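You operate a simulated robot arm through the tools that you are given. There is no shell and no other tool. Be economical: measure what you need, move in short steps, check, and stop when the job is done.

You run a simulated robot arm. Do the job below in one go: nothing can be reset, and whatever is moved stays where it is left.

JOB
Fill the water jug to about its red line, pour the teal beaker to about its line, chill the jug.
Fine: the clear jug, filled first at the water filter; bottom fridge shelf; shut the fridge. Set down upright: clear water jug.
Where things are to end (x, y in the base frame): clear water jug within 0.06 m of [-0.03, -1.37].

Only the result counts: the job must be done as asked and must still hold three seconds after the hand-in. Knocking over, shifting, dropping, spilling or breaking anything else fails it.

ROBOT AND FRAMES
A 6-joint arm with a two-finger parallel gripper on a trunk, on a base that drives. Base frame: it is fixed to the floor where the robot stands at the start and does not move with it; the origin is under the middle of the robot, x ahead of it, y to its left, z up; the surface under the hand at the start is at about z = 0.82. Units: m, rad, N and s.
With the tool pointing down near the work surface it reaches from about 0.18 to 0.76 m from the robot's upright axis, wherever it stands. Its first joint turns from -2.897 to 2.897 rad. Places, roughly: boost switch [-0.5, -1.6, 1.5]; bottom fridge shelf [0, -1.5, 0.5]; clear water jug (12x9x15 cm) [0.2, -0.5, 0.9]; cold dial [-0.4, -1.3, 1.5]; defrost button [-0.4, -1.4, 1.5]; filter tap [0.5, 0, 1.1]; fridge door [-0.3, -1.4, 0.7]; water filter [0.6, -0.1, 1.1]. Payload 3.91 kg.
Tool frame: the origin (TCP) lies between the finger pads and is the grasp point; the fingertips stand 0.03 m ahead of it; z points along the fingers, y is the line along which they close. The gripper opens to 0.11 m. The fingers are 0.02 m wide and 0.01 m thick; the gripper's body (0.048 by 0.112 m) begins 0.055 m behind the TCP.
Orientation is told as [roll, pitch, yaw] about the base's x, y, z axes, in that order, counted from this pose: with the fingers straight down and closing along the base's y, the tool's x points along the base's -x, its y along +y and its z along -z.

CONTROLS
- The arm moves only by the tool apply_moves. Its argument "motion" is a list of rows, each an object (a shift or turn left out is 0, a gripper value left out holds the last) with "linear": the shift along the tool's x, y, z in units of 150 mm (1.0 is 150 mm), a list of three; "angular": the turn, a rotation vector about the tool's x, y, z in units of 60 degrees (1.0 is 60 degrees), a list of three; "claw": the opening in per cent of the stroke, from 0 (shut) to 100 (fully open). In form: [{"linear": [x, y, z], "angular": [wx, wy, wz], "claw": claw}, ...]. A call has 1 to 20 rows; each row is the pose to reach, as a shift and turn from the pose commanded when the call began, along the tool's axes at that moment. A call with a number of a shift or a turn outside -1 to 1 is refused whole. Each row takes 0.2 s and may step no farther than 0.05 m and 0.15 rad from the row before; otherwise, or with a gripper value out of range, the whole call is refused. A pose out of reach is approached as far as the arm can. The call stops where the force on the tool passes 90 N (or 10 N more than at its start, if that is more) or the arm is blocked; 0.2 s more then pass. The fingers move at their own pace (about 0.045 m/s each) and stop on an object; they squeeze with about 35 N. The grip force told is the motor's: it shows also when the fingers shut on nothing. Time passes only in rows, and 0.2 s behind the last, so rows that repeat a pose let the fingers close. It gives the time, the measured TCP pose, the force on the tool (base axes), the opening and the grip force at its end, in the units of the frame above (readings bear some noise), with the torque about the TCP (base axes, N m) and any sound that the robot's microphone picked up, and new pictures: "views" is both (left out), scene, wrist or none.
- Cameras (640 x 400 px; columns grow to the right, rows downward): "scene" is now at [-0.0042, 0.0879, 1.5416]; the picture's right is [-0.77, -0.64, 0.00], its down [-0.41, 0.49, -0.77] and it looks along [0.49, -0.59, -0.64] (base axes); focal length 258 px, centre (320, 200). "wrist" rides on the gripper at [0.071, 0.022, -0.107] in the tool frame; the picture's right is [-0.29, 0.96, 0.00], its down [-0.76, -0.23, -0.61] and it looks along [-0.58, -0.18, 0.79] (tool axes); focal length 243 px, centre (320, 200). There is no depth. A picture from a camera that has moved, and an enlarged one, comes with that camera's place and axes in the base frame and with its lens.
- raise_lower(by): slides the trunk up (or, below 0, down) by that many m; the arm and the scene camera ride with it, the base frame stays. It gives what a move gives, with no picture.
- drive_base(legs): drives the robot by 1 to 6 legs, each [ahead, left, turn to the left] in m, m and rad, along the robot's own axes; the way and the turn of a leg run together, so that a leg with both is an arc; at most 1.5 m and 3.142 rad a leg. The arm and the cameras ride along, it lands a little off, and it stops where it bumps. It gives what a move gives, and a new picture of the scene camera.
- turn_head(pan, tilt): turns the head with the scene camera to pan (to the left, within 1.501 rad either way) and tilt (down, from -0.506 to 1.204), counted from straight ahead of the robot. It gives what a move gives, and a new picture of the scene camera.
- inspect(camera, box): a new picture of the part [left, top, right, bottom] of that camera's present view, enlarged. No time passes.
- finish_job(): hands the job in; it is judged then, once.

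Go step by step. Nothing tells you exact positions but the pictures and the camera data: compare them with the known pose of the tool, close in by small moves and look again before you grip or let go. The budget is 120 turns and 260 pictures, counting those below and the enlarged ones. Unless the task says otherwise, let go and move clear before handing in, and close with one line.

The tools are called as name(argument=value, ...) on one line, values as JSON. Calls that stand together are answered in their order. apply_moves: Moves the arm, as the interface text tells. Its arguments: {"type":"object","properties":{"motion":{"type":"array","items":{"type":"object","properties":{"linear":{"type":"array","items":{"type":"number"}},"angular":{"type":"array","items":{"type":"number"}},"claw":{"type":"number"}}}},"views":{"type":"string","enum":["both","scene","wrist","none"]}},"required":["motion"]} The other tools are called the same way: raise_lower (by) slides the trunk up or down; drive_base (legs) drives the base; turn_head (pan, tilt) turns the head that bears the scene camera; inspect (camera, box) takes an enlarged picture of a part of a camera's view; finish_job () hands the job in.

At the start:

```text
t: 0.0
ee_pos: [0.2648, -0.2971, 1.2766]
tool_rot: [0.0, 0.0, 0.0]
ft_force: [0.9, -0.2, -0.3]
moment: [0.03, -0.02, -0.01]
finger_gap: 0.1101
finger_force: 0.0
trunk travel left (down, up): [-0.5, 0.09]
robot x, y, heading: [0.0048, 0.0003, -0.001]
head pan, tilt: [-0.874, 0.691]
```

scene: 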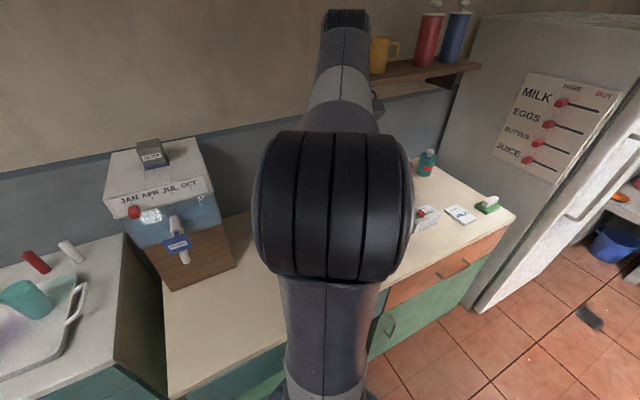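
wrist: 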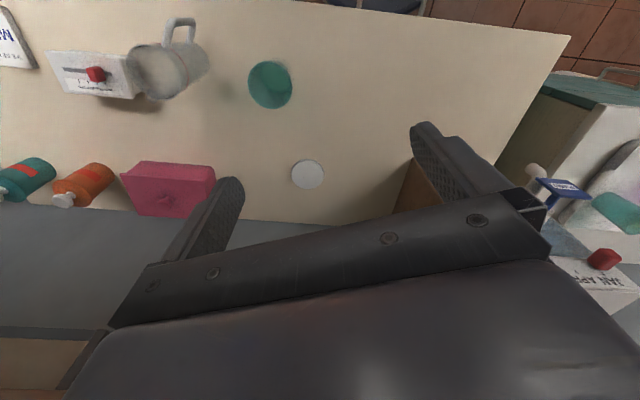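

I see the counter with the filter to the left, and the jug and teal beaker below the hand, with the fridge to the right. I'll look closer at the pieces first.

inspect(camera="wrist", box=[40, 0, 360, 200])

inspect(camera="scene", box=[80, 120, 260, 300])

turn_head(pan=-1.45, tilt=0.6)

turn_head(pan=-0.2, tilt=0.75)

```text
2.00 times, centred on (200, 100) of wrist
camera zoom: at [0.1942, -0.2743, 1.3839], right [0.29, 0.96, 0.0], down [0.76, -0.23, 0.61], along [0.58, -0.18, -0.79], focal length 485 px, centre (560, 400)
```

zoom: 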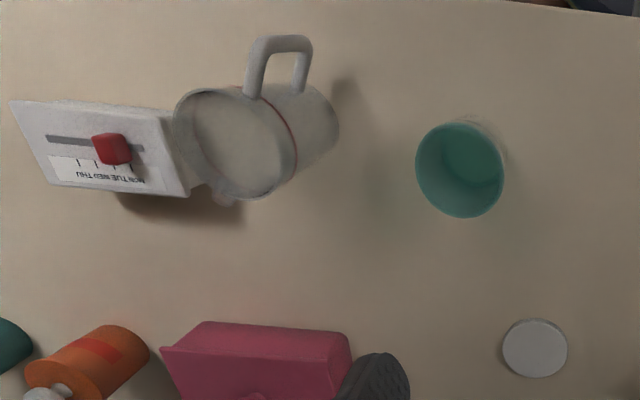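

```text
2.22 times, centred on (170, 210) of scene
camera zoom: at [-0.0042, 0.0879, 1.5416], right [-0.77, -0.64, 0.0], down [-0.41, 0.49, -0.77], along [0.49, -0.59, -0.64], focal length 573 px, centre (653, 178)
```

zoom: 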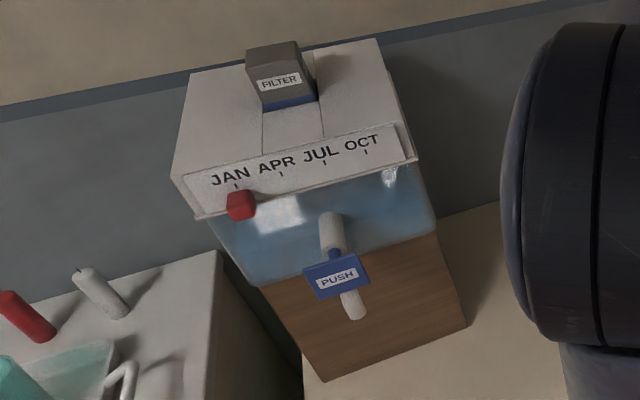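

```text
t: 1.0
ee_pos: [0.2642, -0.2964, 1.2766]
tool_rot: [-0.002, 0.0, -0.001]
ft_force: [0.8, -0.3, 0.1]
moment: [0.01, -0.02, -0.04]
finger_gap: 0.1098
finger_force: 0.1
trunk travel left (down, up): [-0.5, 0.09]
robot x, y, heading: [-0.0, 0.0017, -0.006]
head pan, tilt: [-1.45, 0.6]
camera scene: at [-0.0482, 0.0657, 1.5495], right [-0.99, -0.12, 0.0], down [-0.07, 0.56, -0.82], along [0.1, -0.82, -0.57], focal length 258 px, centre (320, 200)
```

scene: 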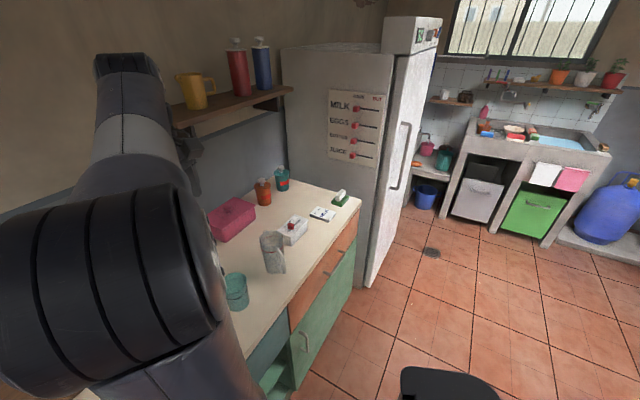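

```text
t: 2.4
ee_pos: [0.2641, -0.297, 1.2752]
tool_rot: [0.001, 0.001, 0.0]
ft_force: [-0.7, 0.5, 0.8]
moment: [-0.01, 0.02, -0.01]
finger_gap: 0.1098
finger_force: 0.1
trunk travel left (down, up): [-0.5, 0.09]
robot x, y, heading: [-0.0026, 0.0, 0.002]
head pan, tilt: [-0.201, 0.75]
camera scene: at [0.0223, 0.1368, 1.5366], right [-0.2, -0.98, 0.0], down [-0.67, 0.14, -0.73], along [0.72, -0.15, -0.68], focal length 258 px, centre (320, 200)
```

scene: 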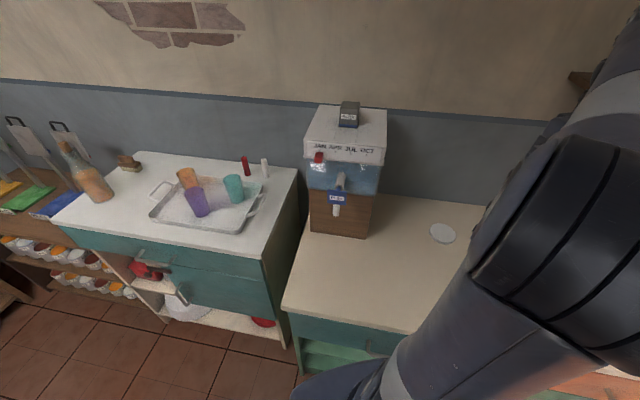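

inspect(camera="scene", box=[280, 90, 420, 250])

turn_head(pan=-1.3, tilt=0.9)

inspect(camera="scene", box=[160, 80, 400, 300])

```text
2.50 times, centred on (350, 170) of scene
camera zoom: at [0.0223, 0.1368, 1.5366], right [-0.2, -0.98, 0.0], down [-0.67, 0.14, -0.73], along [0.72, -0.15, -0.68], focal length 644 px, centre (245, 275)
```

zoom: 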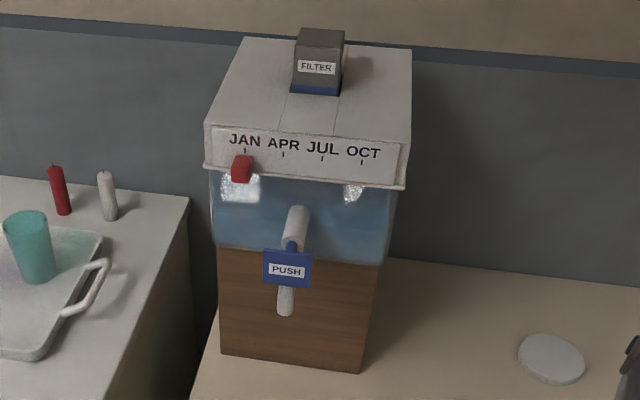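

```text
t: 3.7
ee_pos: [0.2642, -0.2968, 1.2755]
tool_rot: [0.001, 0.002, 0.001]
ft_force: [0.4, 1.0, -0.4]
moment: [-0.01, 0.0, -0.01]
finger_gap: 0.1101
finger_force: 0.1
trunk travel left (down, up): [-0.5, 0.09]
robot x, y, heading: [0.002, 0.0017, -0.0]
head pan, tilt: [-1.3, 0.901]
camera scene: at [-0.0387, 0.0807, 1.5247], right [-0.96, -0.27, 0.0], down [-0.21, 0.76, -0.62], along [0.17, -0.6, -0.78], focal length 258 px, centre (320, 200)
```

scene: 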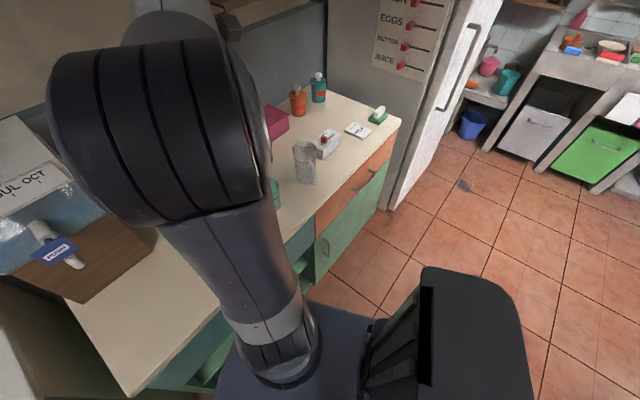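

```text
1.82 times, centred on (280, 190) of scene
camera zoom: at [-0.0387, 0.0807, 1.5247], right [-0.96, -0.27, 0.0], down [-0.21, 0.76, -0.62], along [0.17, -0.6, -0.78], focal length 468 px, centre (393, 218)
```

zoom: 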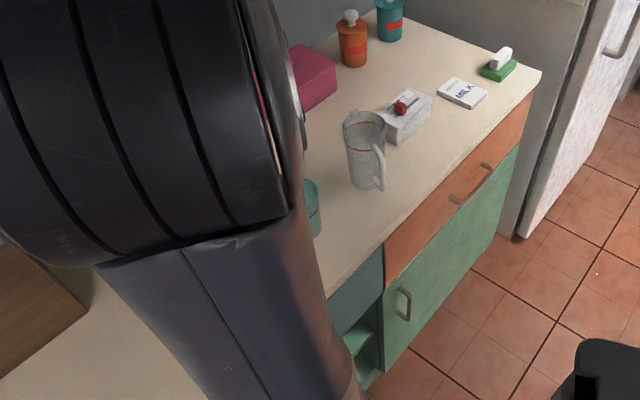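

The jug stands near (0.19,-0.53) with its handle toward the robot. The filter's tap is near (0.46,0.0,1.07). I'll roll the wrist so the camera ends on top once the tool is level.

apply_moves(motion=[{"angular": [0, 0, 0.14]}, {"angular": [0, 0, 0.28]}, {"angular": [0, 0, 0.42]}, {"angular": [0, 0, 0.56]}, {"angular": [0, 0, 0.7]}, {"angular": [0, 0, 0.84]}, {"angular": [0, 0, 0.98]}], views="none")

apply_moves(motion=[{"angular": [0, 0, 0.14]}, {"angular": [0, 0, 0.28]}, {"angular": [0, 0, 0.42]}, {"angular": [0, 0, 0.56]}, {"angular": [0, 0, 0.7]}, {"angular": [0, 0, 0.84]}, {"angular": [0, 0, 0.98]}], views="wrist")

```text
t: 5.3
ee_pos: [0.264, -0.2968, 1.2763]
tool_rot: [0.0, 0.002, -1.031]
ft_force: [-0.8, -0.1, -0.2]
moment: [-0.04, 0.0, -0.01]
finger_gap: 0.1101
finger_force: 0.0
trunk travel left (down, up): [-0.5, 0.09]
robot x, y, heading: [0.0002, -0.0014, -0.005]
head pan, tilt: [-1.3, 0.901]
```

```text
t: 6.9
ee_pos: [0.2644, -0.2962, 1.2761]
tool_rot: [0.001, -0.002, -2.054]
ft_force: [0.0, -0.6, -0.1]
moment: [-0.04, -0.01, 0.01]
finger_gap: 0.1098
finger_force: 0.1
trunk travel left (down, up): [-0.5, 0.09]
robot x, y, heading: [-0.0014, 0.0012, 0.003]
head pan, tilt: [-1.3, 0.901]
camera wrist: at [0.3178, -0.2429, 1.3838], right [0.71, -0.7, 0.0], down [-0.56, -0.57, 0.61], along [-0.43, -0.43, -0.79], focal length 243 px, centre (320, 200)
```

wrist: 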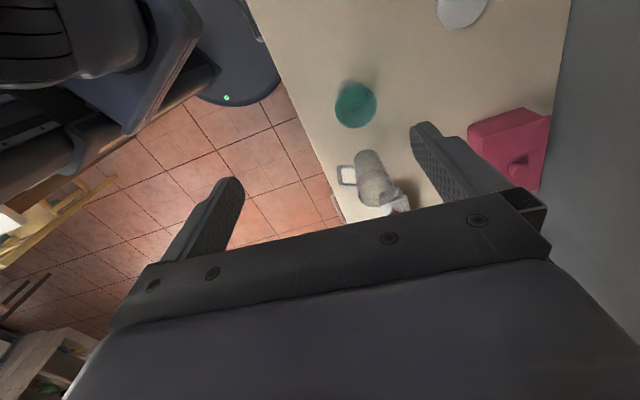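

apply_moves(motion=[{"angular": [0, 0, 0.14]}, {"angular": [0, 0, 0.28]}, {"angular": [0, 0, 0.42]}, {"angular": [0, 0, 0.56]}, {"angular": [0, 0, 0.7]}, {"angular": [0, 0, 0.84]}, {"angular": [0, 0, 0.98]}], views="none")

apply_moves(motion=[{"angular": [0, 0, 0.14]}, {"angular": [0, 0, 0.28]}, {"angular": [0, 0, 0.42]}, {"angular": [0, 0, 0.56]}, {"angular": [0, 0, 0.7]}, {"angular": [0, 0, 0.84]}, {"angular": [0, 0, 0.98]}], views="wrist")

```text
t: 8.5
ee_pos: [0.2645, -0.2977, 1.2767]
tool_rot: [-0.001, -0.001, -3.083]
ft_force: [0.2, 0.0, 1.1]
moment: [-0.03, 0.0, 0.0]
finger_gap: 0.11
finger_force: 0.0
trunk travel left (down, up): [-0.5, 0.09]
robot x, y, heading: [0.004, -0.0021, 0.001]
head pan, tilt: [-1.3, 0.901]
```

```text
t: 10.1
ee_pos: [0.2284, -0.3174, 1.2752]
tool_rot: [-0.003, 0.0, 2.185]
ft_force: [-0.1, 0.6, 0.9]
moment: [-0.02, -0.03, -0.01]
finger_gap: 0.11
finger_force: 0.0
out of reach, approached as far as the arm can: row 7
trunk travel left (down, up): [-0.5, 0.09]
robot x, y, heading: [-0.0014, -0.0026, 0.002]
head pan, tilt: [-1.3, 0.901]
camera wrist: at [0.2521, -0.3874, 1.3833], right [-0.95, -0.32, 0.0], down [-0.25, 0.75, 0.61], along [-0.19, 0.58, -0.79], focal length 243 px, centre (320, 200)
```

wrist: 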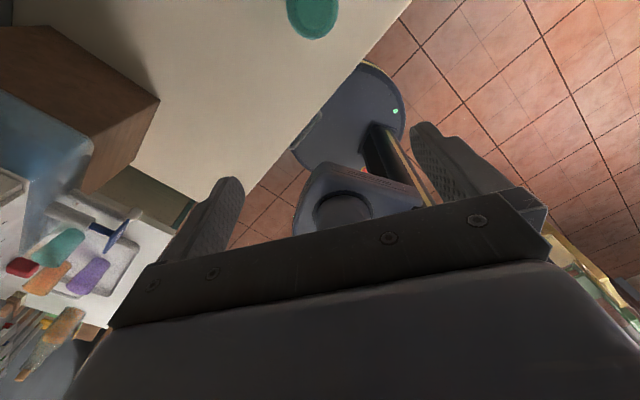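

apply_moves(motion=[{"angular": [0, 0, -0.1]}], views="none")

apply_moves(motion=[{"angular": [0, 0.14, 0]}, {"angular": [0, 0.28, 0]}, {"angular": [0, 0.42, 0]}, {"angular": [0, 0.56, 0]}, {"angular": [0, 0.7, 0]}, {"angular": [0, 0.84, 0]}, {"angular": [0, 0.98, 0]}], views="none")

apply_moves(motion=[{"angular": [0, 0.14, 0]}, {"angular": [0, 0.28, 0]}, {"angular": [0, 0.42, 0]}, {"angular": [0, 0.52, 0]}])

```text
t: 10.5
ee_pos: [0.2283, -0.3172, 1.276]
tool_rot: [0.0, -0.001, 2.282]
ft_force: [-0.3, -0.1, -0.7]
moment: [0.03, -0.02, -0.02]
finger_gap: 0.1102
finger_force: 0.0
trunk travel left (down, up): [-0.5, 0.09]
robot x, y, heading: [0.0012, 0.0024, 0.001]
head pan, tilt: [-1.3, 0.901]
```

```text
t: 12.1
ee_pos: [0.2292, -0.318, 1.2748]
tool_rot: [-0.002, 1.026, 2.277]
ft_force: [0.9, -0.9, -0.1]
moment: [0.03, -0.01, 0.01]
finger_gap: 0.11
finger_force: 0.1
trunk travel left (down, up): [-0.5, 0.09]
robot x, y, heading: [0.0009, 0.0009, -0.001]
head pan, tilt: [-1.3, 0.901]
```

```text
t: 13.1
ee_pos: [0.2278, -0.318, 1.2753]
tool_rot: [1.223, 1.57, -2.778]
ft_force: [0.1, -1.0, 0.5]
moment: [0.01, -0.03, -0.01]
finger_gap: 0.11
finger_force: 0.1
trunk travel left (down, up): [-0.5, 0.09]
robot x, y, heading: [0.0013, 0.0024, 0.001]
head pan, tilt: [-1.3, 0.901]
camera scene: at [-0.0387, 0.0806, 1.5247], right [-0.96, -0.27, 0.0], down [-0.21, 0.76, -0.62], along [0.17, -0.6, -0.78], focal length 258 px, centre (320, 200)
camera wrist: at [0.1426, -0.2495, 1.347], right [-0.72, -0.62, -0.29], down [-0.22, 0.61, -0.76], along [0.65, -0.49, -0.58], focal length 243 px, centre (320, 200)
```

scene: 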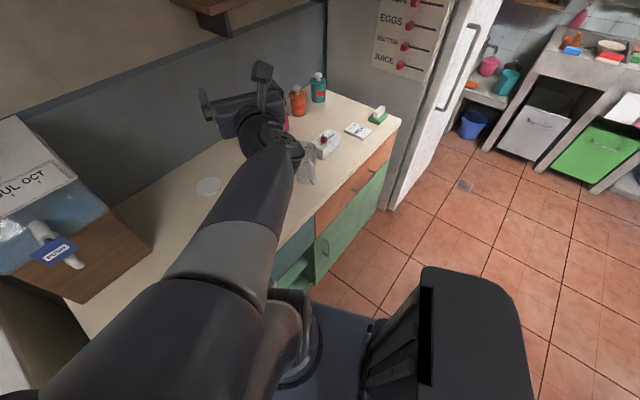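
wrist: 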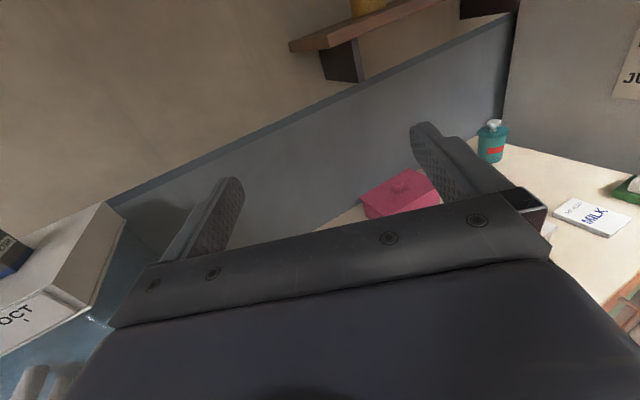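

inspect(camera="scene", box=[250, 80, 410, 220])

turn_head(pan=-1.5, tilt=0.9)

```text
2.86 times, centred on (330, 150) of scene
camera zoom: at [-0.0387, 0.0806, 1.5247], right [-0.96, -0.27, 0.0], down [-0.21, 0.76, -0.62], along [0.17, -0.6, -0.78], focal length 736 px, centre (291, 343)
```

zoom: 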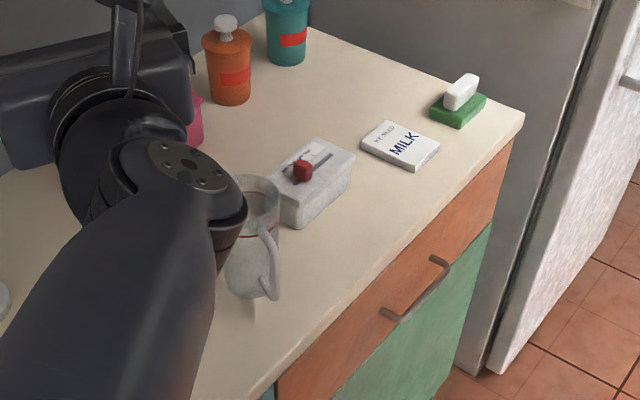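

```text
t: 13.9
ee_pos: [0.2281, -0.317, 1.2754]
tool_rot: [0.188, 1.571, 2.469]
ft_force: [0.0, -0.7, -0.1]
moment: [-0.02, 0.01, 0.03]
finger_gap: 0.11
finger_force: 0.0
trunk travel left (down, up): [-0.5, 0.09]
robot x, y, heading: [-0.0007, -0.0031, 0.004]
head pan, tilt: [-1.499, 0.901]
camera scene: at [-0.0535, 0.0782, 1.5247], right [-1.0, -0.07, 0.0], down [-0.06, 0.78, -0.62], along [0.04, -0.62, -0.78], focal length 258 px, centre (320, 200)
```

scene: 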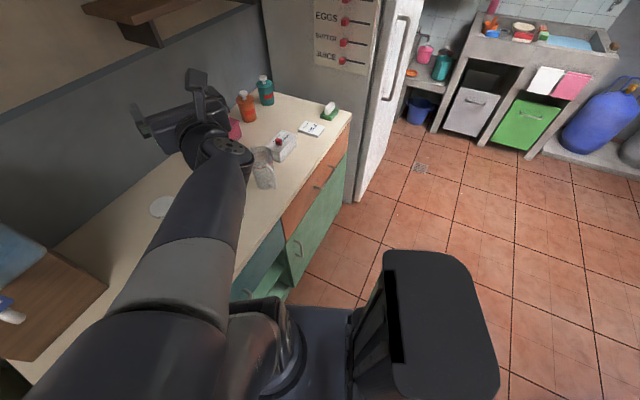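

I'll back the robot off a little so that jug, beaker and tap are all within reach, then check.

drive_base(legs=[[-0.2, -0.1, 0]])

turn_head(pan=-0.95, tilt=0.75)

```text
t: 15.6
ee_pos: [0.0259, -0.4193, 1.275]
tool_rot: [-0.318, 1.569, 1.966]
ft_force: [-0.2, 0.7, 0.4]
moment: [0.01, 0.0, 0.01]
finger_gap: 0.1098
finger_force: 0.1
trunk travel left (down, up): [-0.5, 0.09]
robot x, y, heading: [-0.199, -0.1023, -0.0]
head pan, tilt: [-1.499, 0.901]
camera scene: at [-0.2546, -0.0231, 1.5247], right [-1.0, -0.07, 0.0], down [-0.06, 0.78, -0.62], along [0.04, -0.62, -0.78], focal length 258 px, centre (320, 200)
```

scene: 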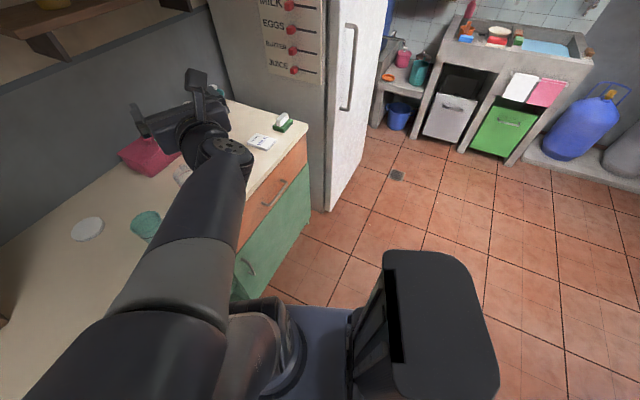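

```text
t: 16.6
ee_pos: [0.0271, -0.4201, 1.2747]
tool_rot: [0.677, 1.571, 2.96]
ft_force: [0.3, -0.7, 0.4]
moment: [-0.02, -0.01, -0.03]
finger_gap: 0.11
finger_force: 0.0
trunk travel left (down, up): [-0.5, 0.09]
robot x, y, heading: [-0.202, -0.1008, -0.006]
head pan, tilt: [-0.949, 0.75]
camera scene: at [-0.2117, -0.0152, 1.5366], right [-0.81, -0.58, 0.0], down [-0.4, 0.56, -0.73], along [0.42, -0.59, -0.68], focal length 258 px, centre (320, 200)
```

scene: 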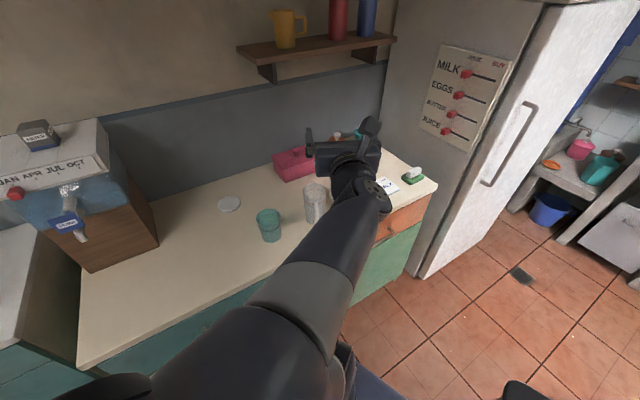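

inspect(camera="scene", box=[230, 160, 350, 260])

inspect(camera="scene", box=[0, 120, 180, 280])

```text
4.00 times, centred on (290, 210) of scene
camera zoom: at [-0.2117, -0.0152, 1.5366], right [-0.81, -0.58, 0.0], down [-0.4, 0.56, -0.73], along [0.42, -0.59, -0.68], focal length 1031 px, centre (440, 160)
```

zoom: 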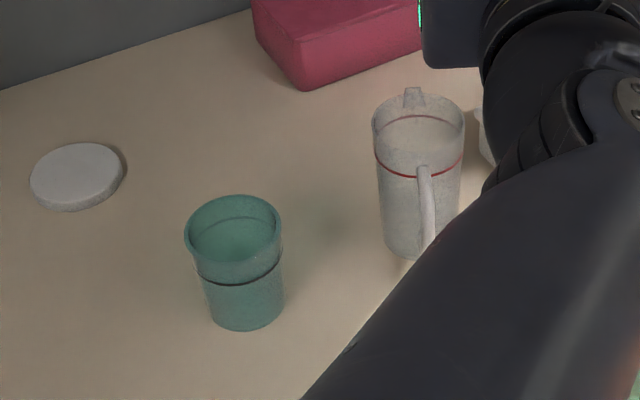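

```text
2.50 times, centred on (90, 200) of scene
camera zoom: at [-0.2117, -0.0152, 1.5366], right [-0.81, -0.58, 0.0], down [-0.4, 0.56, -0.73], along [0.42, -0.59, -0.68], focal length 644 px, centre (895, 200)
```

zoom: 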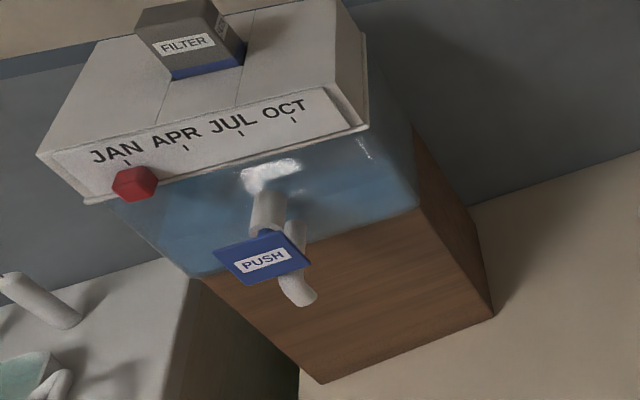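

The jug is at about (0.185,-0.533) with its spout pointing along -48°, in line with the tool's heading. The beaker is at about (0.256,-0.382). I'll lower the tool behind the jug on the handle side.

apply_moves(motion=[{"linear": [-0.3, -0.1, 0.06]}, {"linear": [-0.6, -0.2, 0.12]}, {"linear": [-0.9, -0.31, 0.18]}], views="none")

apply_moves(motion=[{"linear": [-0.3, 0, 0]}, {"linear": [-0.6, 0, 0]}, {"linear": [-0.9, 0, 0]}])

```text
t: 17.4
ee_pos: [0.0769, -0.4118, 1.1409]
tool_rot: [0.092, 1.566, 2.383]
ft_force: [0.0, -0.2, -0.3]
moment: [-0.01, 0.01, -0.01]
finger_gap: 0.1096
finger_force: 0.1
out of reach, approached as far as the arm can: row 3
trunk travel left (down, up): [-0.5, 0.09]
robot x, y, heading: [-0.2018, -0.0983, 0.004]
head pan, tilt: [-0.949, 0.75]
```

```text
t: 18.1
ee_pos: [0.0687, -0.4152, 1.0054]
tool_rot: [2.241, 1.572, -1.755]
ft_force: [-0.1, -0.1, 0.0]
moment: [0.01, 0.04, 0.02]
finger_gap: 0.1098
finger_force: 0.0
out of reach, approached as far as the arm can: row 1, 2, 3
trunk travel left (down, up): [-0.5, 0.09]
robot x, y, heading: [-0.1976, -0.1035, 0.005]
head pan, tilt: [-0.949, 0.75]
camera scene: at [-0.2116, -0.0152, 1.5367], right [-0.81, -0.58, 0.0], down [-0.4, 0.55, -0.73], along [0.43, -0.59, -0.68], focal length 258 px, centre (320, 200)
camera wrist: at [-0.0177, -0.3477, 1.0774], right [-0.72, -0.63, -0.29], down [-0.22, 0.61, -0.76], along [0.65, -0.48, -0.58], focal length 243 px, centre (320, 200)
```

scene: 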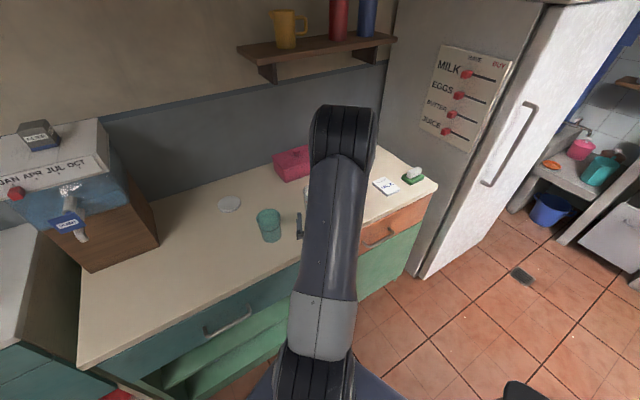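
wrist: 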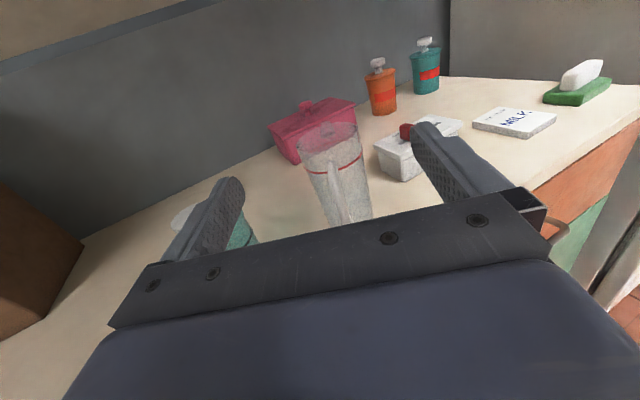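

apply_moves(motion=[{"angular": [0.08, 0, 0]}, {"linear": [-0.2, 0, 0], "angular": [0.08, 0, 0]}, {"linear": [-0.4, 0, 0], "angular": [0.08, 0, 0]}, {"linear": [-0.57, 0, 0], "angular": [0.08, 0, 0]}])

```text
t: 19.1
ee_pos: [0.0682, -0.4149, 0.9195]
tool_rot: [3.036, 1.57, -0.882]
ft_force: [-1.0, 0.3, -0.2]
moment: [-0.04, 0.01, -0.03]
finger_gap: 0.1101
finger_force: 0.1
trunk travel left (down, up): [-0.5, 0.09]
robot x, y, heading: [-0.2023, -0.1048, 0.001]
head pan, tilt: [-0.949, 0.75]
camera scene: at [-0.2116, -0.0152, 1.5367], right [-0.81, -0.58, 0.0], down [-0.4, 0.55, -0.73], along [0.43, -0.59, -0.68], focal length 258 px, centre (320, 200)
camera wrist: at [-0.0228, -0.3541, 0.9921], right [-0.67, -0.68, -0.29], down [-0.27, 0.59, -0.76], along [0.69, -0.43, -0.58], focal length 243 px, centre (320, 200)
```

scene: 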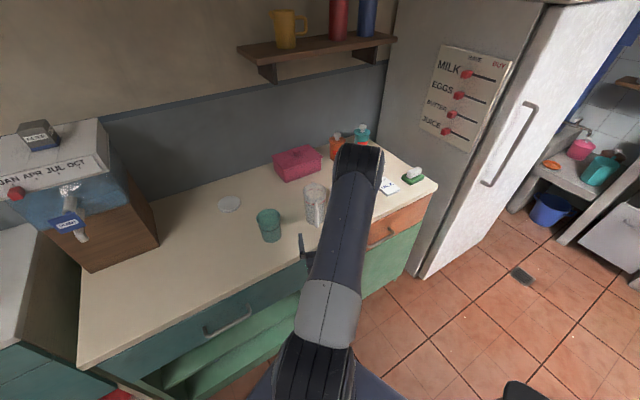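
wrist: 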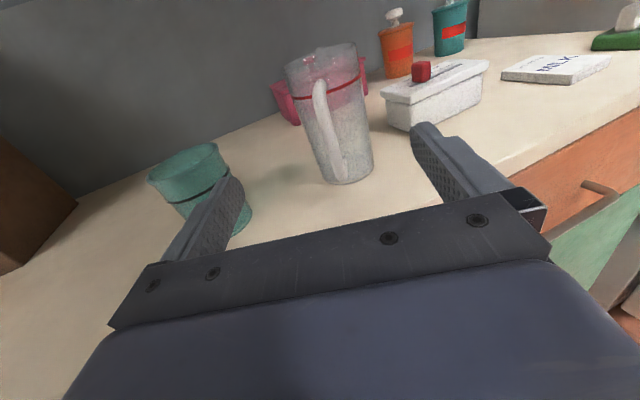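

apply_moves(motion=[{"linear": [0, 0.04, 0.25]}, {"linear": [0, 0.04, 0.5]}, {"linear": [0, 0.04, 0.7]}])

```text
t: 19.9
ee_pos: [0.1375, -0.4937, 0.9215]
tool_rot: [-1.649, 1.572, 0.716]
ft_force: [0.0, -0.6, 0.1]
moment: [-0.02, -0.04, 0.01]
finger_gap: 0.1101
finger_force: 0.1
trunk travel left (down, up): [-0.5, 0.09]
robot x, y, heading: [-0.1991, -0.1019, 0.001]
head pan, tilt: [-0.949, 0.75]
camera scene: at [-0.2115, -0.0153, 1.5366], right [-0.81, -0.58, 0.0], down [-0.4, 0.55, -0.73], along [0.43, -0.59, -0.68], focal length 258 px, centre (320, 200)
camera wrist: at [0.0473, -0.4328, 0.9925], right [-0.67, -0.68, -0.29], down [-0.27, 0.59, -0.76], along [0.69, -0.43, -0.58], focal length 243 px, centre (320, 200)
```

scene: 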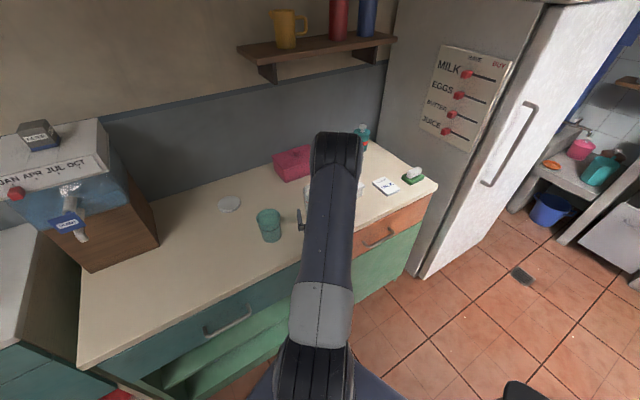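
wrist: 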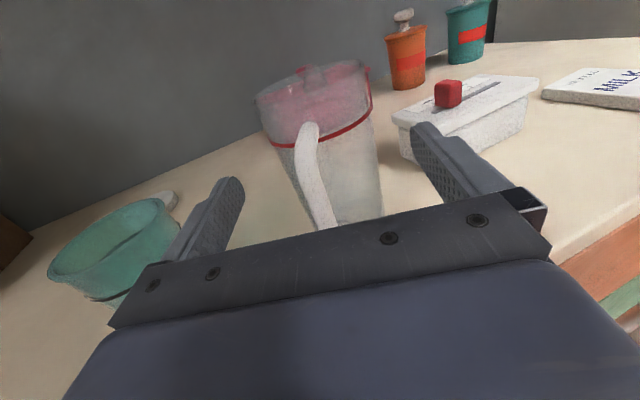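

apply_moves(motion=[{"linear": [0, 0.02, 0.15]}, {"linear": [0, 0.02, 0.31]}], views="wrist")

```text
t: 20.6
ee_pos: [0.1696, -0.5283, 0.9205]
tool_rot: [-1.119, 1.571, 1.25]
ft_force: [-0.2, 0.5, 0.3]
moment: [0.01, 0.0, -0.01]
finger_gap: 0.1099
finger_force: 0.1
trunk travel left (down, up): [-0.5, 0.09]
robot x, y, heading: [-0.202, -0.0971, -0.005]
head pan, tilt: [-0.949, 0.75]
camera wrist: at [0.0779, -0.4672, 0.9925], right [-0.67, -0.69, -0.29], down [-0.28, 0.59, -0.76], along [0.69, -0.43, -0.58], focal length 243 px, centre (320, 200)
```

wrist: 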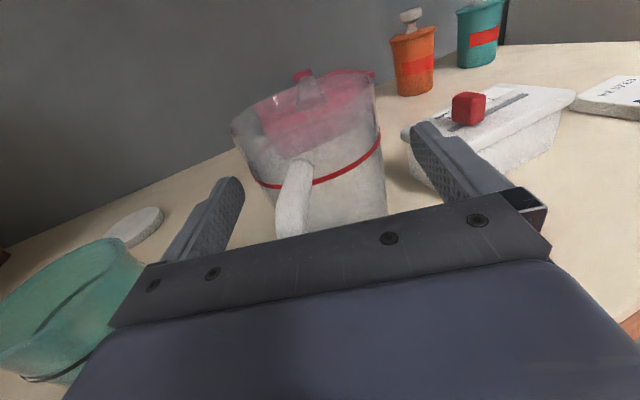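

apply_moves(motion=[{"claw": 60}, {"claw": 60}, {"claw": 30}, {"claw": 30}, {"claw": 30}], views="wrist")

```text
t: 21.8
ee_pos: [0.168, -0.527, 0.9213]
tool_rot: [0.098, 1.571, 2.47]
ft_force: [-1.0, 0.0, 1.5]
moment: [0.01, 0.0, -0.04]
finger_gap: 0.0781
finger_force: 35.1
trunk travel left (down, up): [-0.5, 0.09]
robot x, y, heading: [-0.2018, -0.1014, -0.002]
head pan, tilt: [-0.949, 0.75]
camera wrist: at [0.0777, -0.467, 0.9925], right [-0.67, -0.69, -0.29], down [-0.28, 0.59, -0.76], along [0.69, -0.43, -0.58], focal length 243 px, centre (320, 200)
```

wrist: 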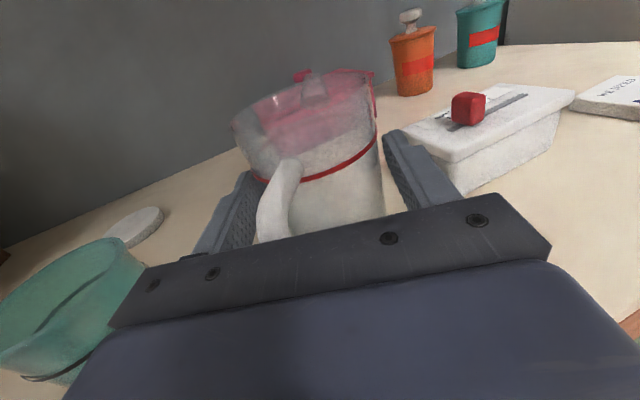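

apply_moves(motion=[{"linear": [0.1, 0, 0]}, {"linear": [0.3, 0, 0]}, {"linear": [0.6, 0, 0]}, {"linear": [0.93, 0, 0]}, {"linear": [0.93, 0, -0.3]}, {"linear": [0.93, 0, -0.6]}, {"linear": [0.93, 0, -0.9]}])

turn_head(pan=-0.1, tilt=0.7)

```text
t: 23.4
ee_pos: [0.0723, -0.4323, 1.0606]
tool_rot: [-1.454, 1.57, 0.913]
ft_force: [0.2, 0.5, -0.8]
moment: [0.03, 0.03, 0.01]
finger_gap: 0.0777
finger_force: 35.0
trunk travel left (down, up): [-0.5, 0.09]
robot x, y, heading: [-0.2019, -0.1006, -0.002]
head pan, tilt: [-0.949, 0.75]
camera scene: at [-0.2116, -0.0153, 1.5366], right [-0.81, -0.58, 0.0], down [-0.4, 0.55, -0.73], along [0.43, -0.59, -0.68], focal length 258 px, centre (320, 200)
camera wrist: at [-0.018, -0.3714, 1.132], right [-0.67, -0.68, -0.29], down [-0.27, 0.59, -0.76], along [0.69, -0.43, -0.58], focal length 243 px, centre (320, 200)
```

scene: 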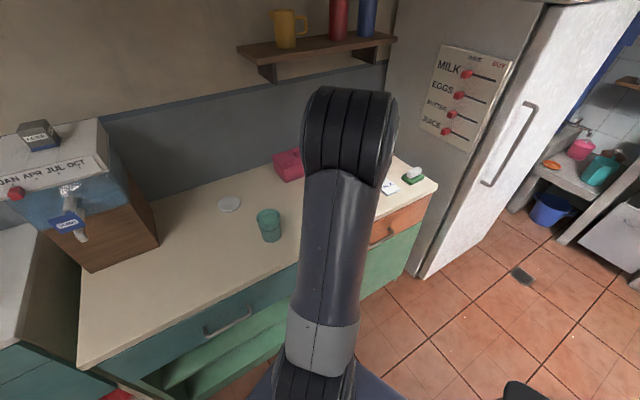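
wrist: 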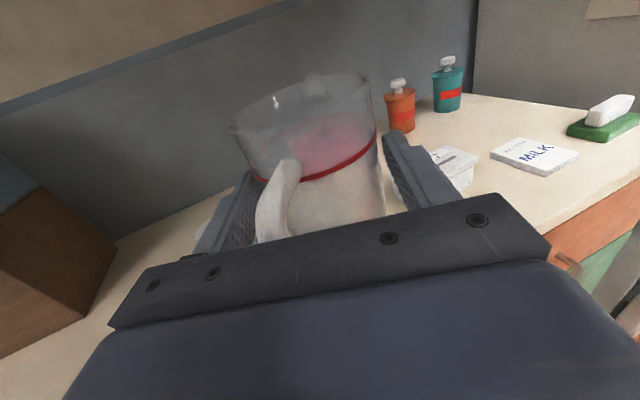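

```text
t: 24.5
ee_pos: [0.0724, -0.4341, 1.0605]
tool_rot: [0.182, 1.57, 2.549]
ft_force: [0.8, -0.9, -0.5]
moment: [-0.02, 0.02, -0.01]
finger_gap: 0.0776
finger_force: 35.2
trunk travel left (down, up): [-0.5, 0.09]
robot x, y, heading: [-0.2016, -0.0996, 0.001]
head pan, tilt: [-0.099, 0.7]
camera scene: at [-0.1753, 0.0436, 1.5409], right [-0.1, -0.99, 0.0], down [-0.64, 0.06, -0.76], along [0.76, -0.08, -0.64], focal length 258 px, centre (320, 200)
```

scene: 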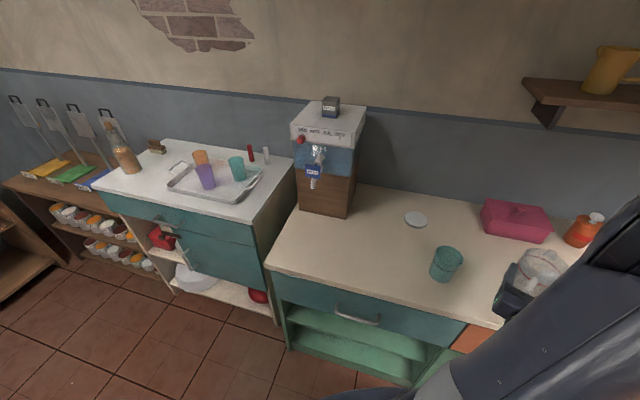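

inspect(camera="scene", box=[270, 90, 390, 230])

```text
2.86 times, centred on (330, 160) of scene
camera zoom: at [-0.1753, 0.0436, 1.5409], right [-0.1, -0.99, 0.0], down [-0.64, 0.06, -0.76], along [0.76, -0.08, -0.64], focal length 736 px, centre (291, 314)
```

zoom: 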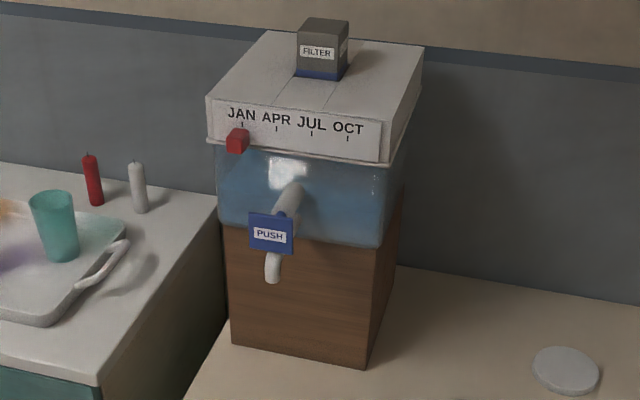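

The tap outlet triangulates to about (0.482,0.0,1.04) and the push plate to about (0.488,0.0,1.10). I'll carry the empty jug in front of the tap, turning the heading to about +12°.

apply_moves(motion=[{"linear": [0, -0.22, -0.07], "angular": [0.08, 0, 0]}, {"linear": [0, -0.45, -0.14], "angular": [0.16, 0, 0]}, {"linear": [0, -0.67, -0.21], "angular": [0.24, 0, 0]}, {"linear": [0, -0.9, -0.29], "angular": [0.32, 0, 0]}], views="none")

apply_moves(motion=[{"linear": [0, -0.24, 0], "angular": [0.08, 0, 0]}, {"linear": [0, -0.48, 0], "angular": [0.16, 0, 0]}, {"linear": [0, -0.71, 0], "angular": [0.24, 0, 0]}, {"linear": [0, -0.95, 0], "angular": [0.32, 0, 0]}], views="none")

apply_moves(motion=[{"linear": [0, -0.24, 0.09], "angular": [0.08, 0, 0]}, {"linear": [0, -0.46, 0.18], "angular": [0.16, 0, 0]}, {"linear": [0, -0.7, 0.26], "angular": [0.24, 0, 0]}, {"linear": [0, -0.925, 0.35], "angular": [0.31, 0, 0]}])

```text
t: 25.5
ee_pos: [0.1385, -0.3082, 1.062]
tool_rot: [2.602, 1.561, -0.975]
ft_force: [-0.2, -1.8, -0.6]
moment: [-0.03, 0.03, -0.02]
finger_gap: 0.0776
finger_force: 35.6
trunk travel left (down, up): [-0.5, 0.09]
robot x, y, heading: [-0.2014, -0.0965, 0.003]
head pan, tilt: [-0.099, 0.7]
```

```text
t: 26.5
ee_pos: [0.2037, -0.1784, 1.0658]
tool_rot: [2.85, 1.549, -0.396]
ft_force: [-0.9, -0.1, -1.2]
moment: [0.0, 0.05, 0.02]
finger_gap: 0.0774
finger_force: 35.3
trunk travel left (down, up): [-0.5, 0.09]
robot x, y, heading: [-0.1975, -0.1032, 0.0]
head pan, tilt: [-0.099, 0.7]
```

```text
t: 27.5
ee_pos: [0.2647, -0.0645, 1.0616]
tool_rot: [-0.252, 1.569, 3.118]
ft_force: [-0.7, -0.7, -1.2]
moment: [0.01, 0.01, -0.01]
finger_gap: 0.0775
finger_force: 34.6
out of reach, approached as far as the arm can: row 1, 2, 3, 4
trunk travel left (down, up): [-0.5, 0.09]
robot x, y, heading: [-0.198, -0.1029, 0.005]
head pan, tilt: [-0.099, 0.7]
camera scene: at [-0.1751, 0.0438, 1.5408], right [-0.1, -0.99, 0.0], down [-0.64, 0.06, -0.76], along [0.76, -0.08, -0.64], focal length 258 px, centre (320, 200)
camera wrist: at [0.1665, -0.1085, 1.1337], right [0.21, -0.93, -0.29], down [-0.65, 0.09, -0.76], along [0.73, 0.35, -0.58], focal length 243 px, centre (320, 200)
```

scene: 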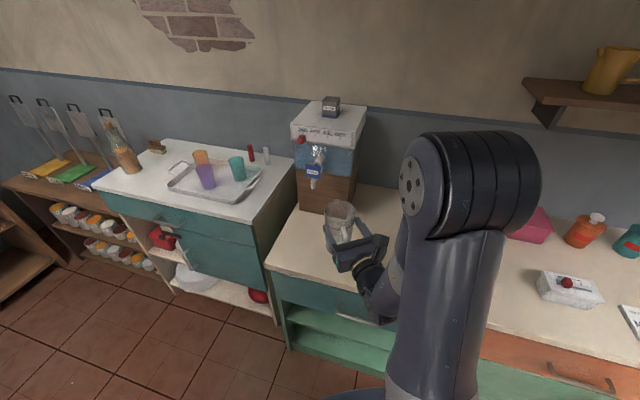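
wrist: 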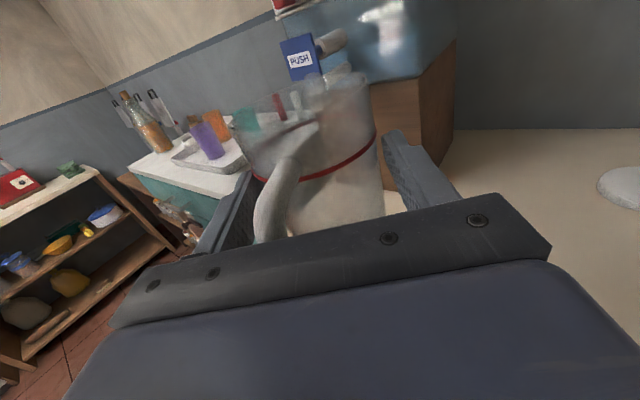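

apply_moves(motion=[{"angular": [-0.06, 0, 0]}, {"linear": [-0.1, 0, 0], "angular": [-0.06, 0, 0]}], views="none")

```text
t: 28.1
ee_pos: [0.262, -0.0912, 1.0476]
tool_rot: [0.824, 1.571, -2.155]
ft_force: [-0.4, -0.2, -0.6]
moment: [-0.01, 0.05, -0.01]
finger_gap: 0.0776
finger_force: 35.5
out of reach, approached as far as the arm can: row 1, 2
trunk travel left (down, up): [-0.5, 0.09]
robot x, y, heading: [-0.2022, -0.1016, -0.001]
head pan, tilt: [-0.099, 0.7]
```

apply_moves(motion=[{"linear": [0, 0.1, 0.06], "angular": [0.1, 0, 0]}, {"linear": [0, 0.27, 0.19], "angular": [0.2, 0, 0]}, {"linear": [-0.25, 0.27, 0.19], "angular": [0.26, 0, 0]}, {"linear": [-0.5, 0.27, 0.19], "angular": [0.26, 0, 0]}, {"linear": [-0.77, 0.27, 0.19], "angular": [0.26, 0, 0]}])

```text
t: 29.3
ee_pos: [0.297, -0.1261, 0.9321]
tool_rot: [2.444, 1.571, -0.267]
ft_force: [-0.1, 0.2, -1.4]
moment: [-0.01, 0.03, 0.01]
finger_gap: 0.0774
finger_force: 35.0
trunk travel left (down, up): [-0.5, 0.09]
robot x, y, heading: [-0.2007, -0.1013, -0.002]
head pan, tilt: [-0.099, 0.7]
camera scene: at [-0.1753, 0.0438, 1.5409], right [-0.1, -0.99, 0.0], down [-0.64, 0.06, -0.76], along [0.76, -0.08, -0.64], focal length 258 px, centre (320, 200)
camera wrist: at [0.2093, -0.1892, 1.0039], right [0.4, -0.87, -0.29], down [-0.65, -0.04, -0.76], along [0.65, 0.49, -0.58], focal length 243 px, centre (320, 200)
```

scene: 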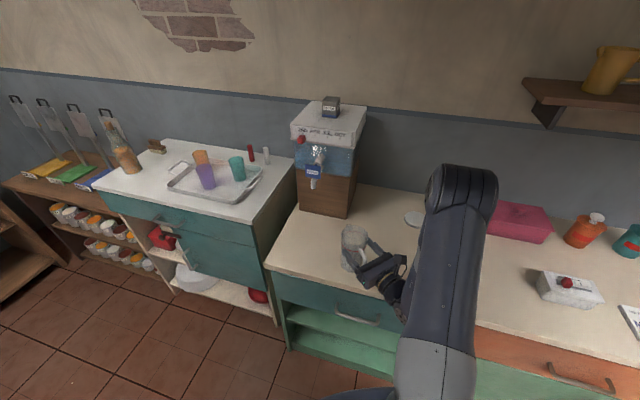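
wrist: 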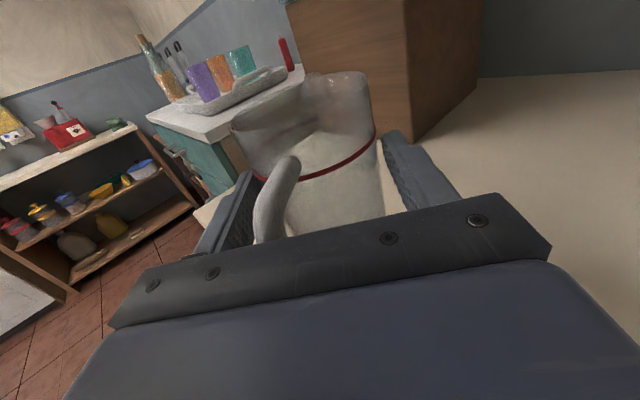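

apply_moves(motion=[{"linear": [0, -0.08, 0.25]}, {"linear": [0, -0.16, 0.5]}, {"linear": [0, -0.24, 0.75]}, {"linear": [0, -0.24, 0.95]}])

inspect(camera="scene", box=[270, 90, 410, 270])

```text
t: 30.3
ee_pos: [0.4125, -0.0351, 0.9316]
tool_rot: [-1.114, 1.569, 2.457]
ft_force: [0.3, 0.7, -1.3]
moment: [-0.01, 0.05, -0.04]
finger_gap: 0.077
finger_force: 35.1
trunk travel left (down, up): [-0.5, 0.09]
robot x, y, heading: [-0.2002, -0.0962, -0.006]
head pan, tilt: [-0.099, 0.7]
camera scene: at [-0.1751, 0.0439, 1.5408], right [-0.1, -0.99, 0.0], down [-0.64, 0.06, -0.76], along [0.76, -0.08, -0.64], focal length 258 px, centre (320, 200)
camera wrist: at [0.3244, -0.0972, 1.0032], right [0.4, -0.87, -0.29], down [-0.65, -0.04, -0.76], along [0.65, 0.49, -0.58], focal length 243 px, centre (320, 200)
```

scene: 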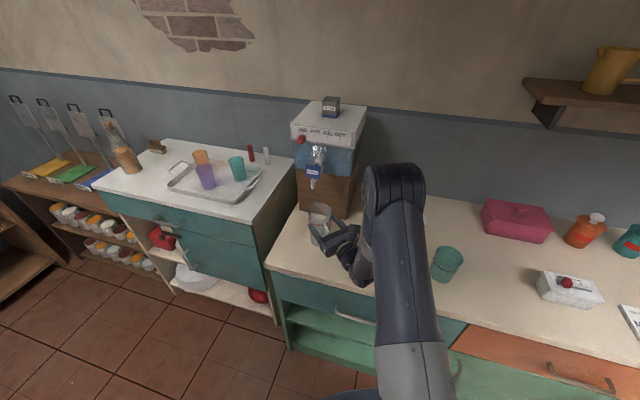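
wrist: 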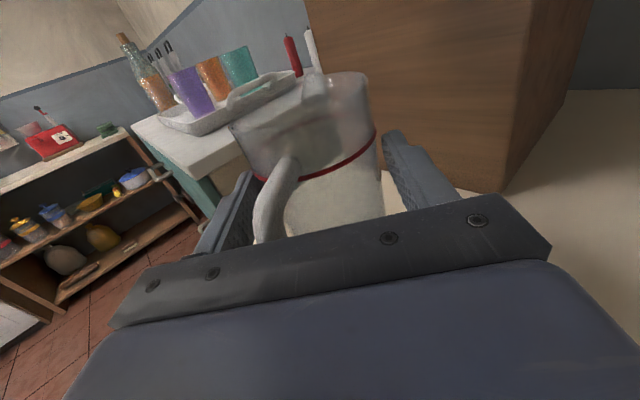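

```text
2.22 times, centred on (340, 180) of scene
camera zoom: at [-0.1751, 0.0439, 1.5408], right [-0.1, -0.99, 0.0], down [-0.64, 0.06, -0.76], along [0.76, -0.08, -0.64], focal length 573 px, centre (276, 244)
```

zoom: 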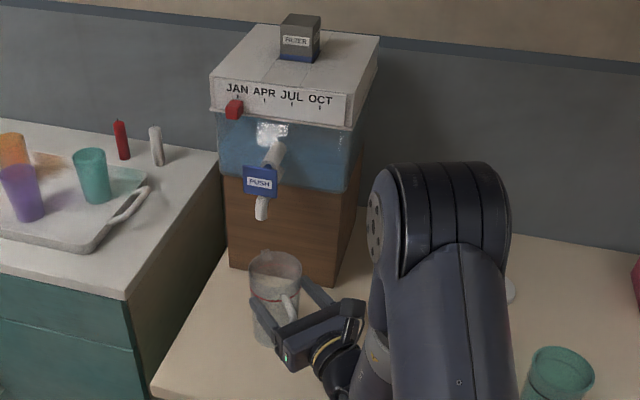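

apply_moves(motion=[{"linear": [0, -0.01, 0.2]}, {"linear": [0, -0.01, 0.38]}, {"linear": [-0.04, -0.01, 0.38]}, {"linear": [-0.055, -0.01, 0.38]}, {"linear": [-0.065, -0.01, 0.38]}])

inspect(camera="scene", box=[270, 90, 410, 270])

```text
t: 31.5
ee_pos: [0.462, -0.0083, 0.9225]
tool_rot: [-0.509, 1.571, 3.062]
ft_force: [-1.3, -0.4, -1.3]
moment: [-0.01, 0.01, -0.04]
finger_gap: 0.0771
finger_force: 35.8
trunk travel left (down, up): [-0.5, 0.09]
robot x, y, heading: [-0.204, -0.1024, 0.001]
head pan, tilt: [-0.099, 0.7]
camera scene: at [-0.1751, 0.0438, 1.5409], right [-0.1, -0.99, 0.0], down [-0.64, 0.06, -0.76], along [0.76, -0.08, -0.64], focal length 258 px, centre (320, 200)
camera wrist: at [0.3753, -0.0718, 0.994], right [0.4, -0.87, -0.29], down [-0.65, -0.04, -0.76], along [0.65, 0.49, -0.58], focal length 243 px, centre (320, 200)
```

scene: 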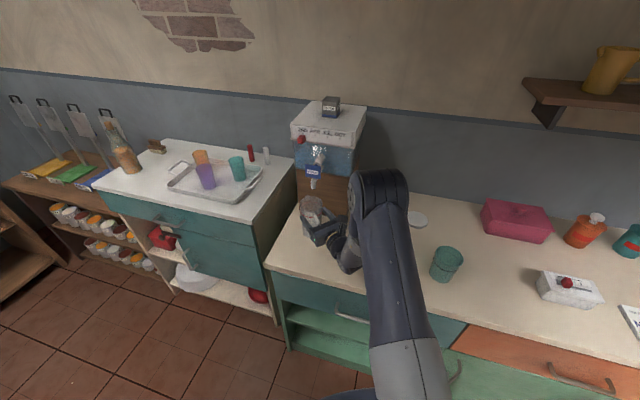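
wrist: 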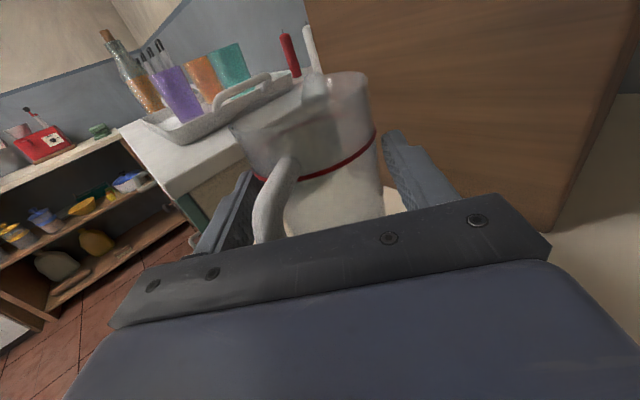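

```text
2.22 times, centred on (340, 180) of scene
camera zoom: at [-0.1751, 0.0438, 1.5409], right [-0.1, -0.99, 0.0], down [-0.64, 0.06, -0.76], along [0.76, -0.08, -0.64], focal length 573 px, centre (276, 244)
```

zoom: 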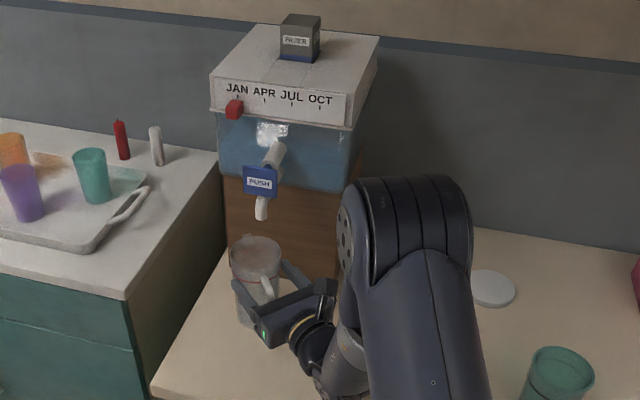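

apply_moves(motion=[{"linear": [0, 0.06, 0]}, {"linear": [-0.008, 0.06, 0]}, {"linear": [-0.014, 0.06, 0]}], views="none")

```text
t: 32.3
ee_pos: [0.4658, -0.0177, 0.9213]
tool_rot: [2.976, 1.568, 0.263]
ft_force: [0.0, 0.7, 0.8]
moment: [0.11, 0.07, 0.01]
finger_gap: 0.0768
finger_force: 34.9
trunk travel left (down, up): [-0.5, 0.09]
robot x, y, heading: [-0.2038, -0.1008, -0.006]
head pan, tilt: [-0.099, 0.7]
```

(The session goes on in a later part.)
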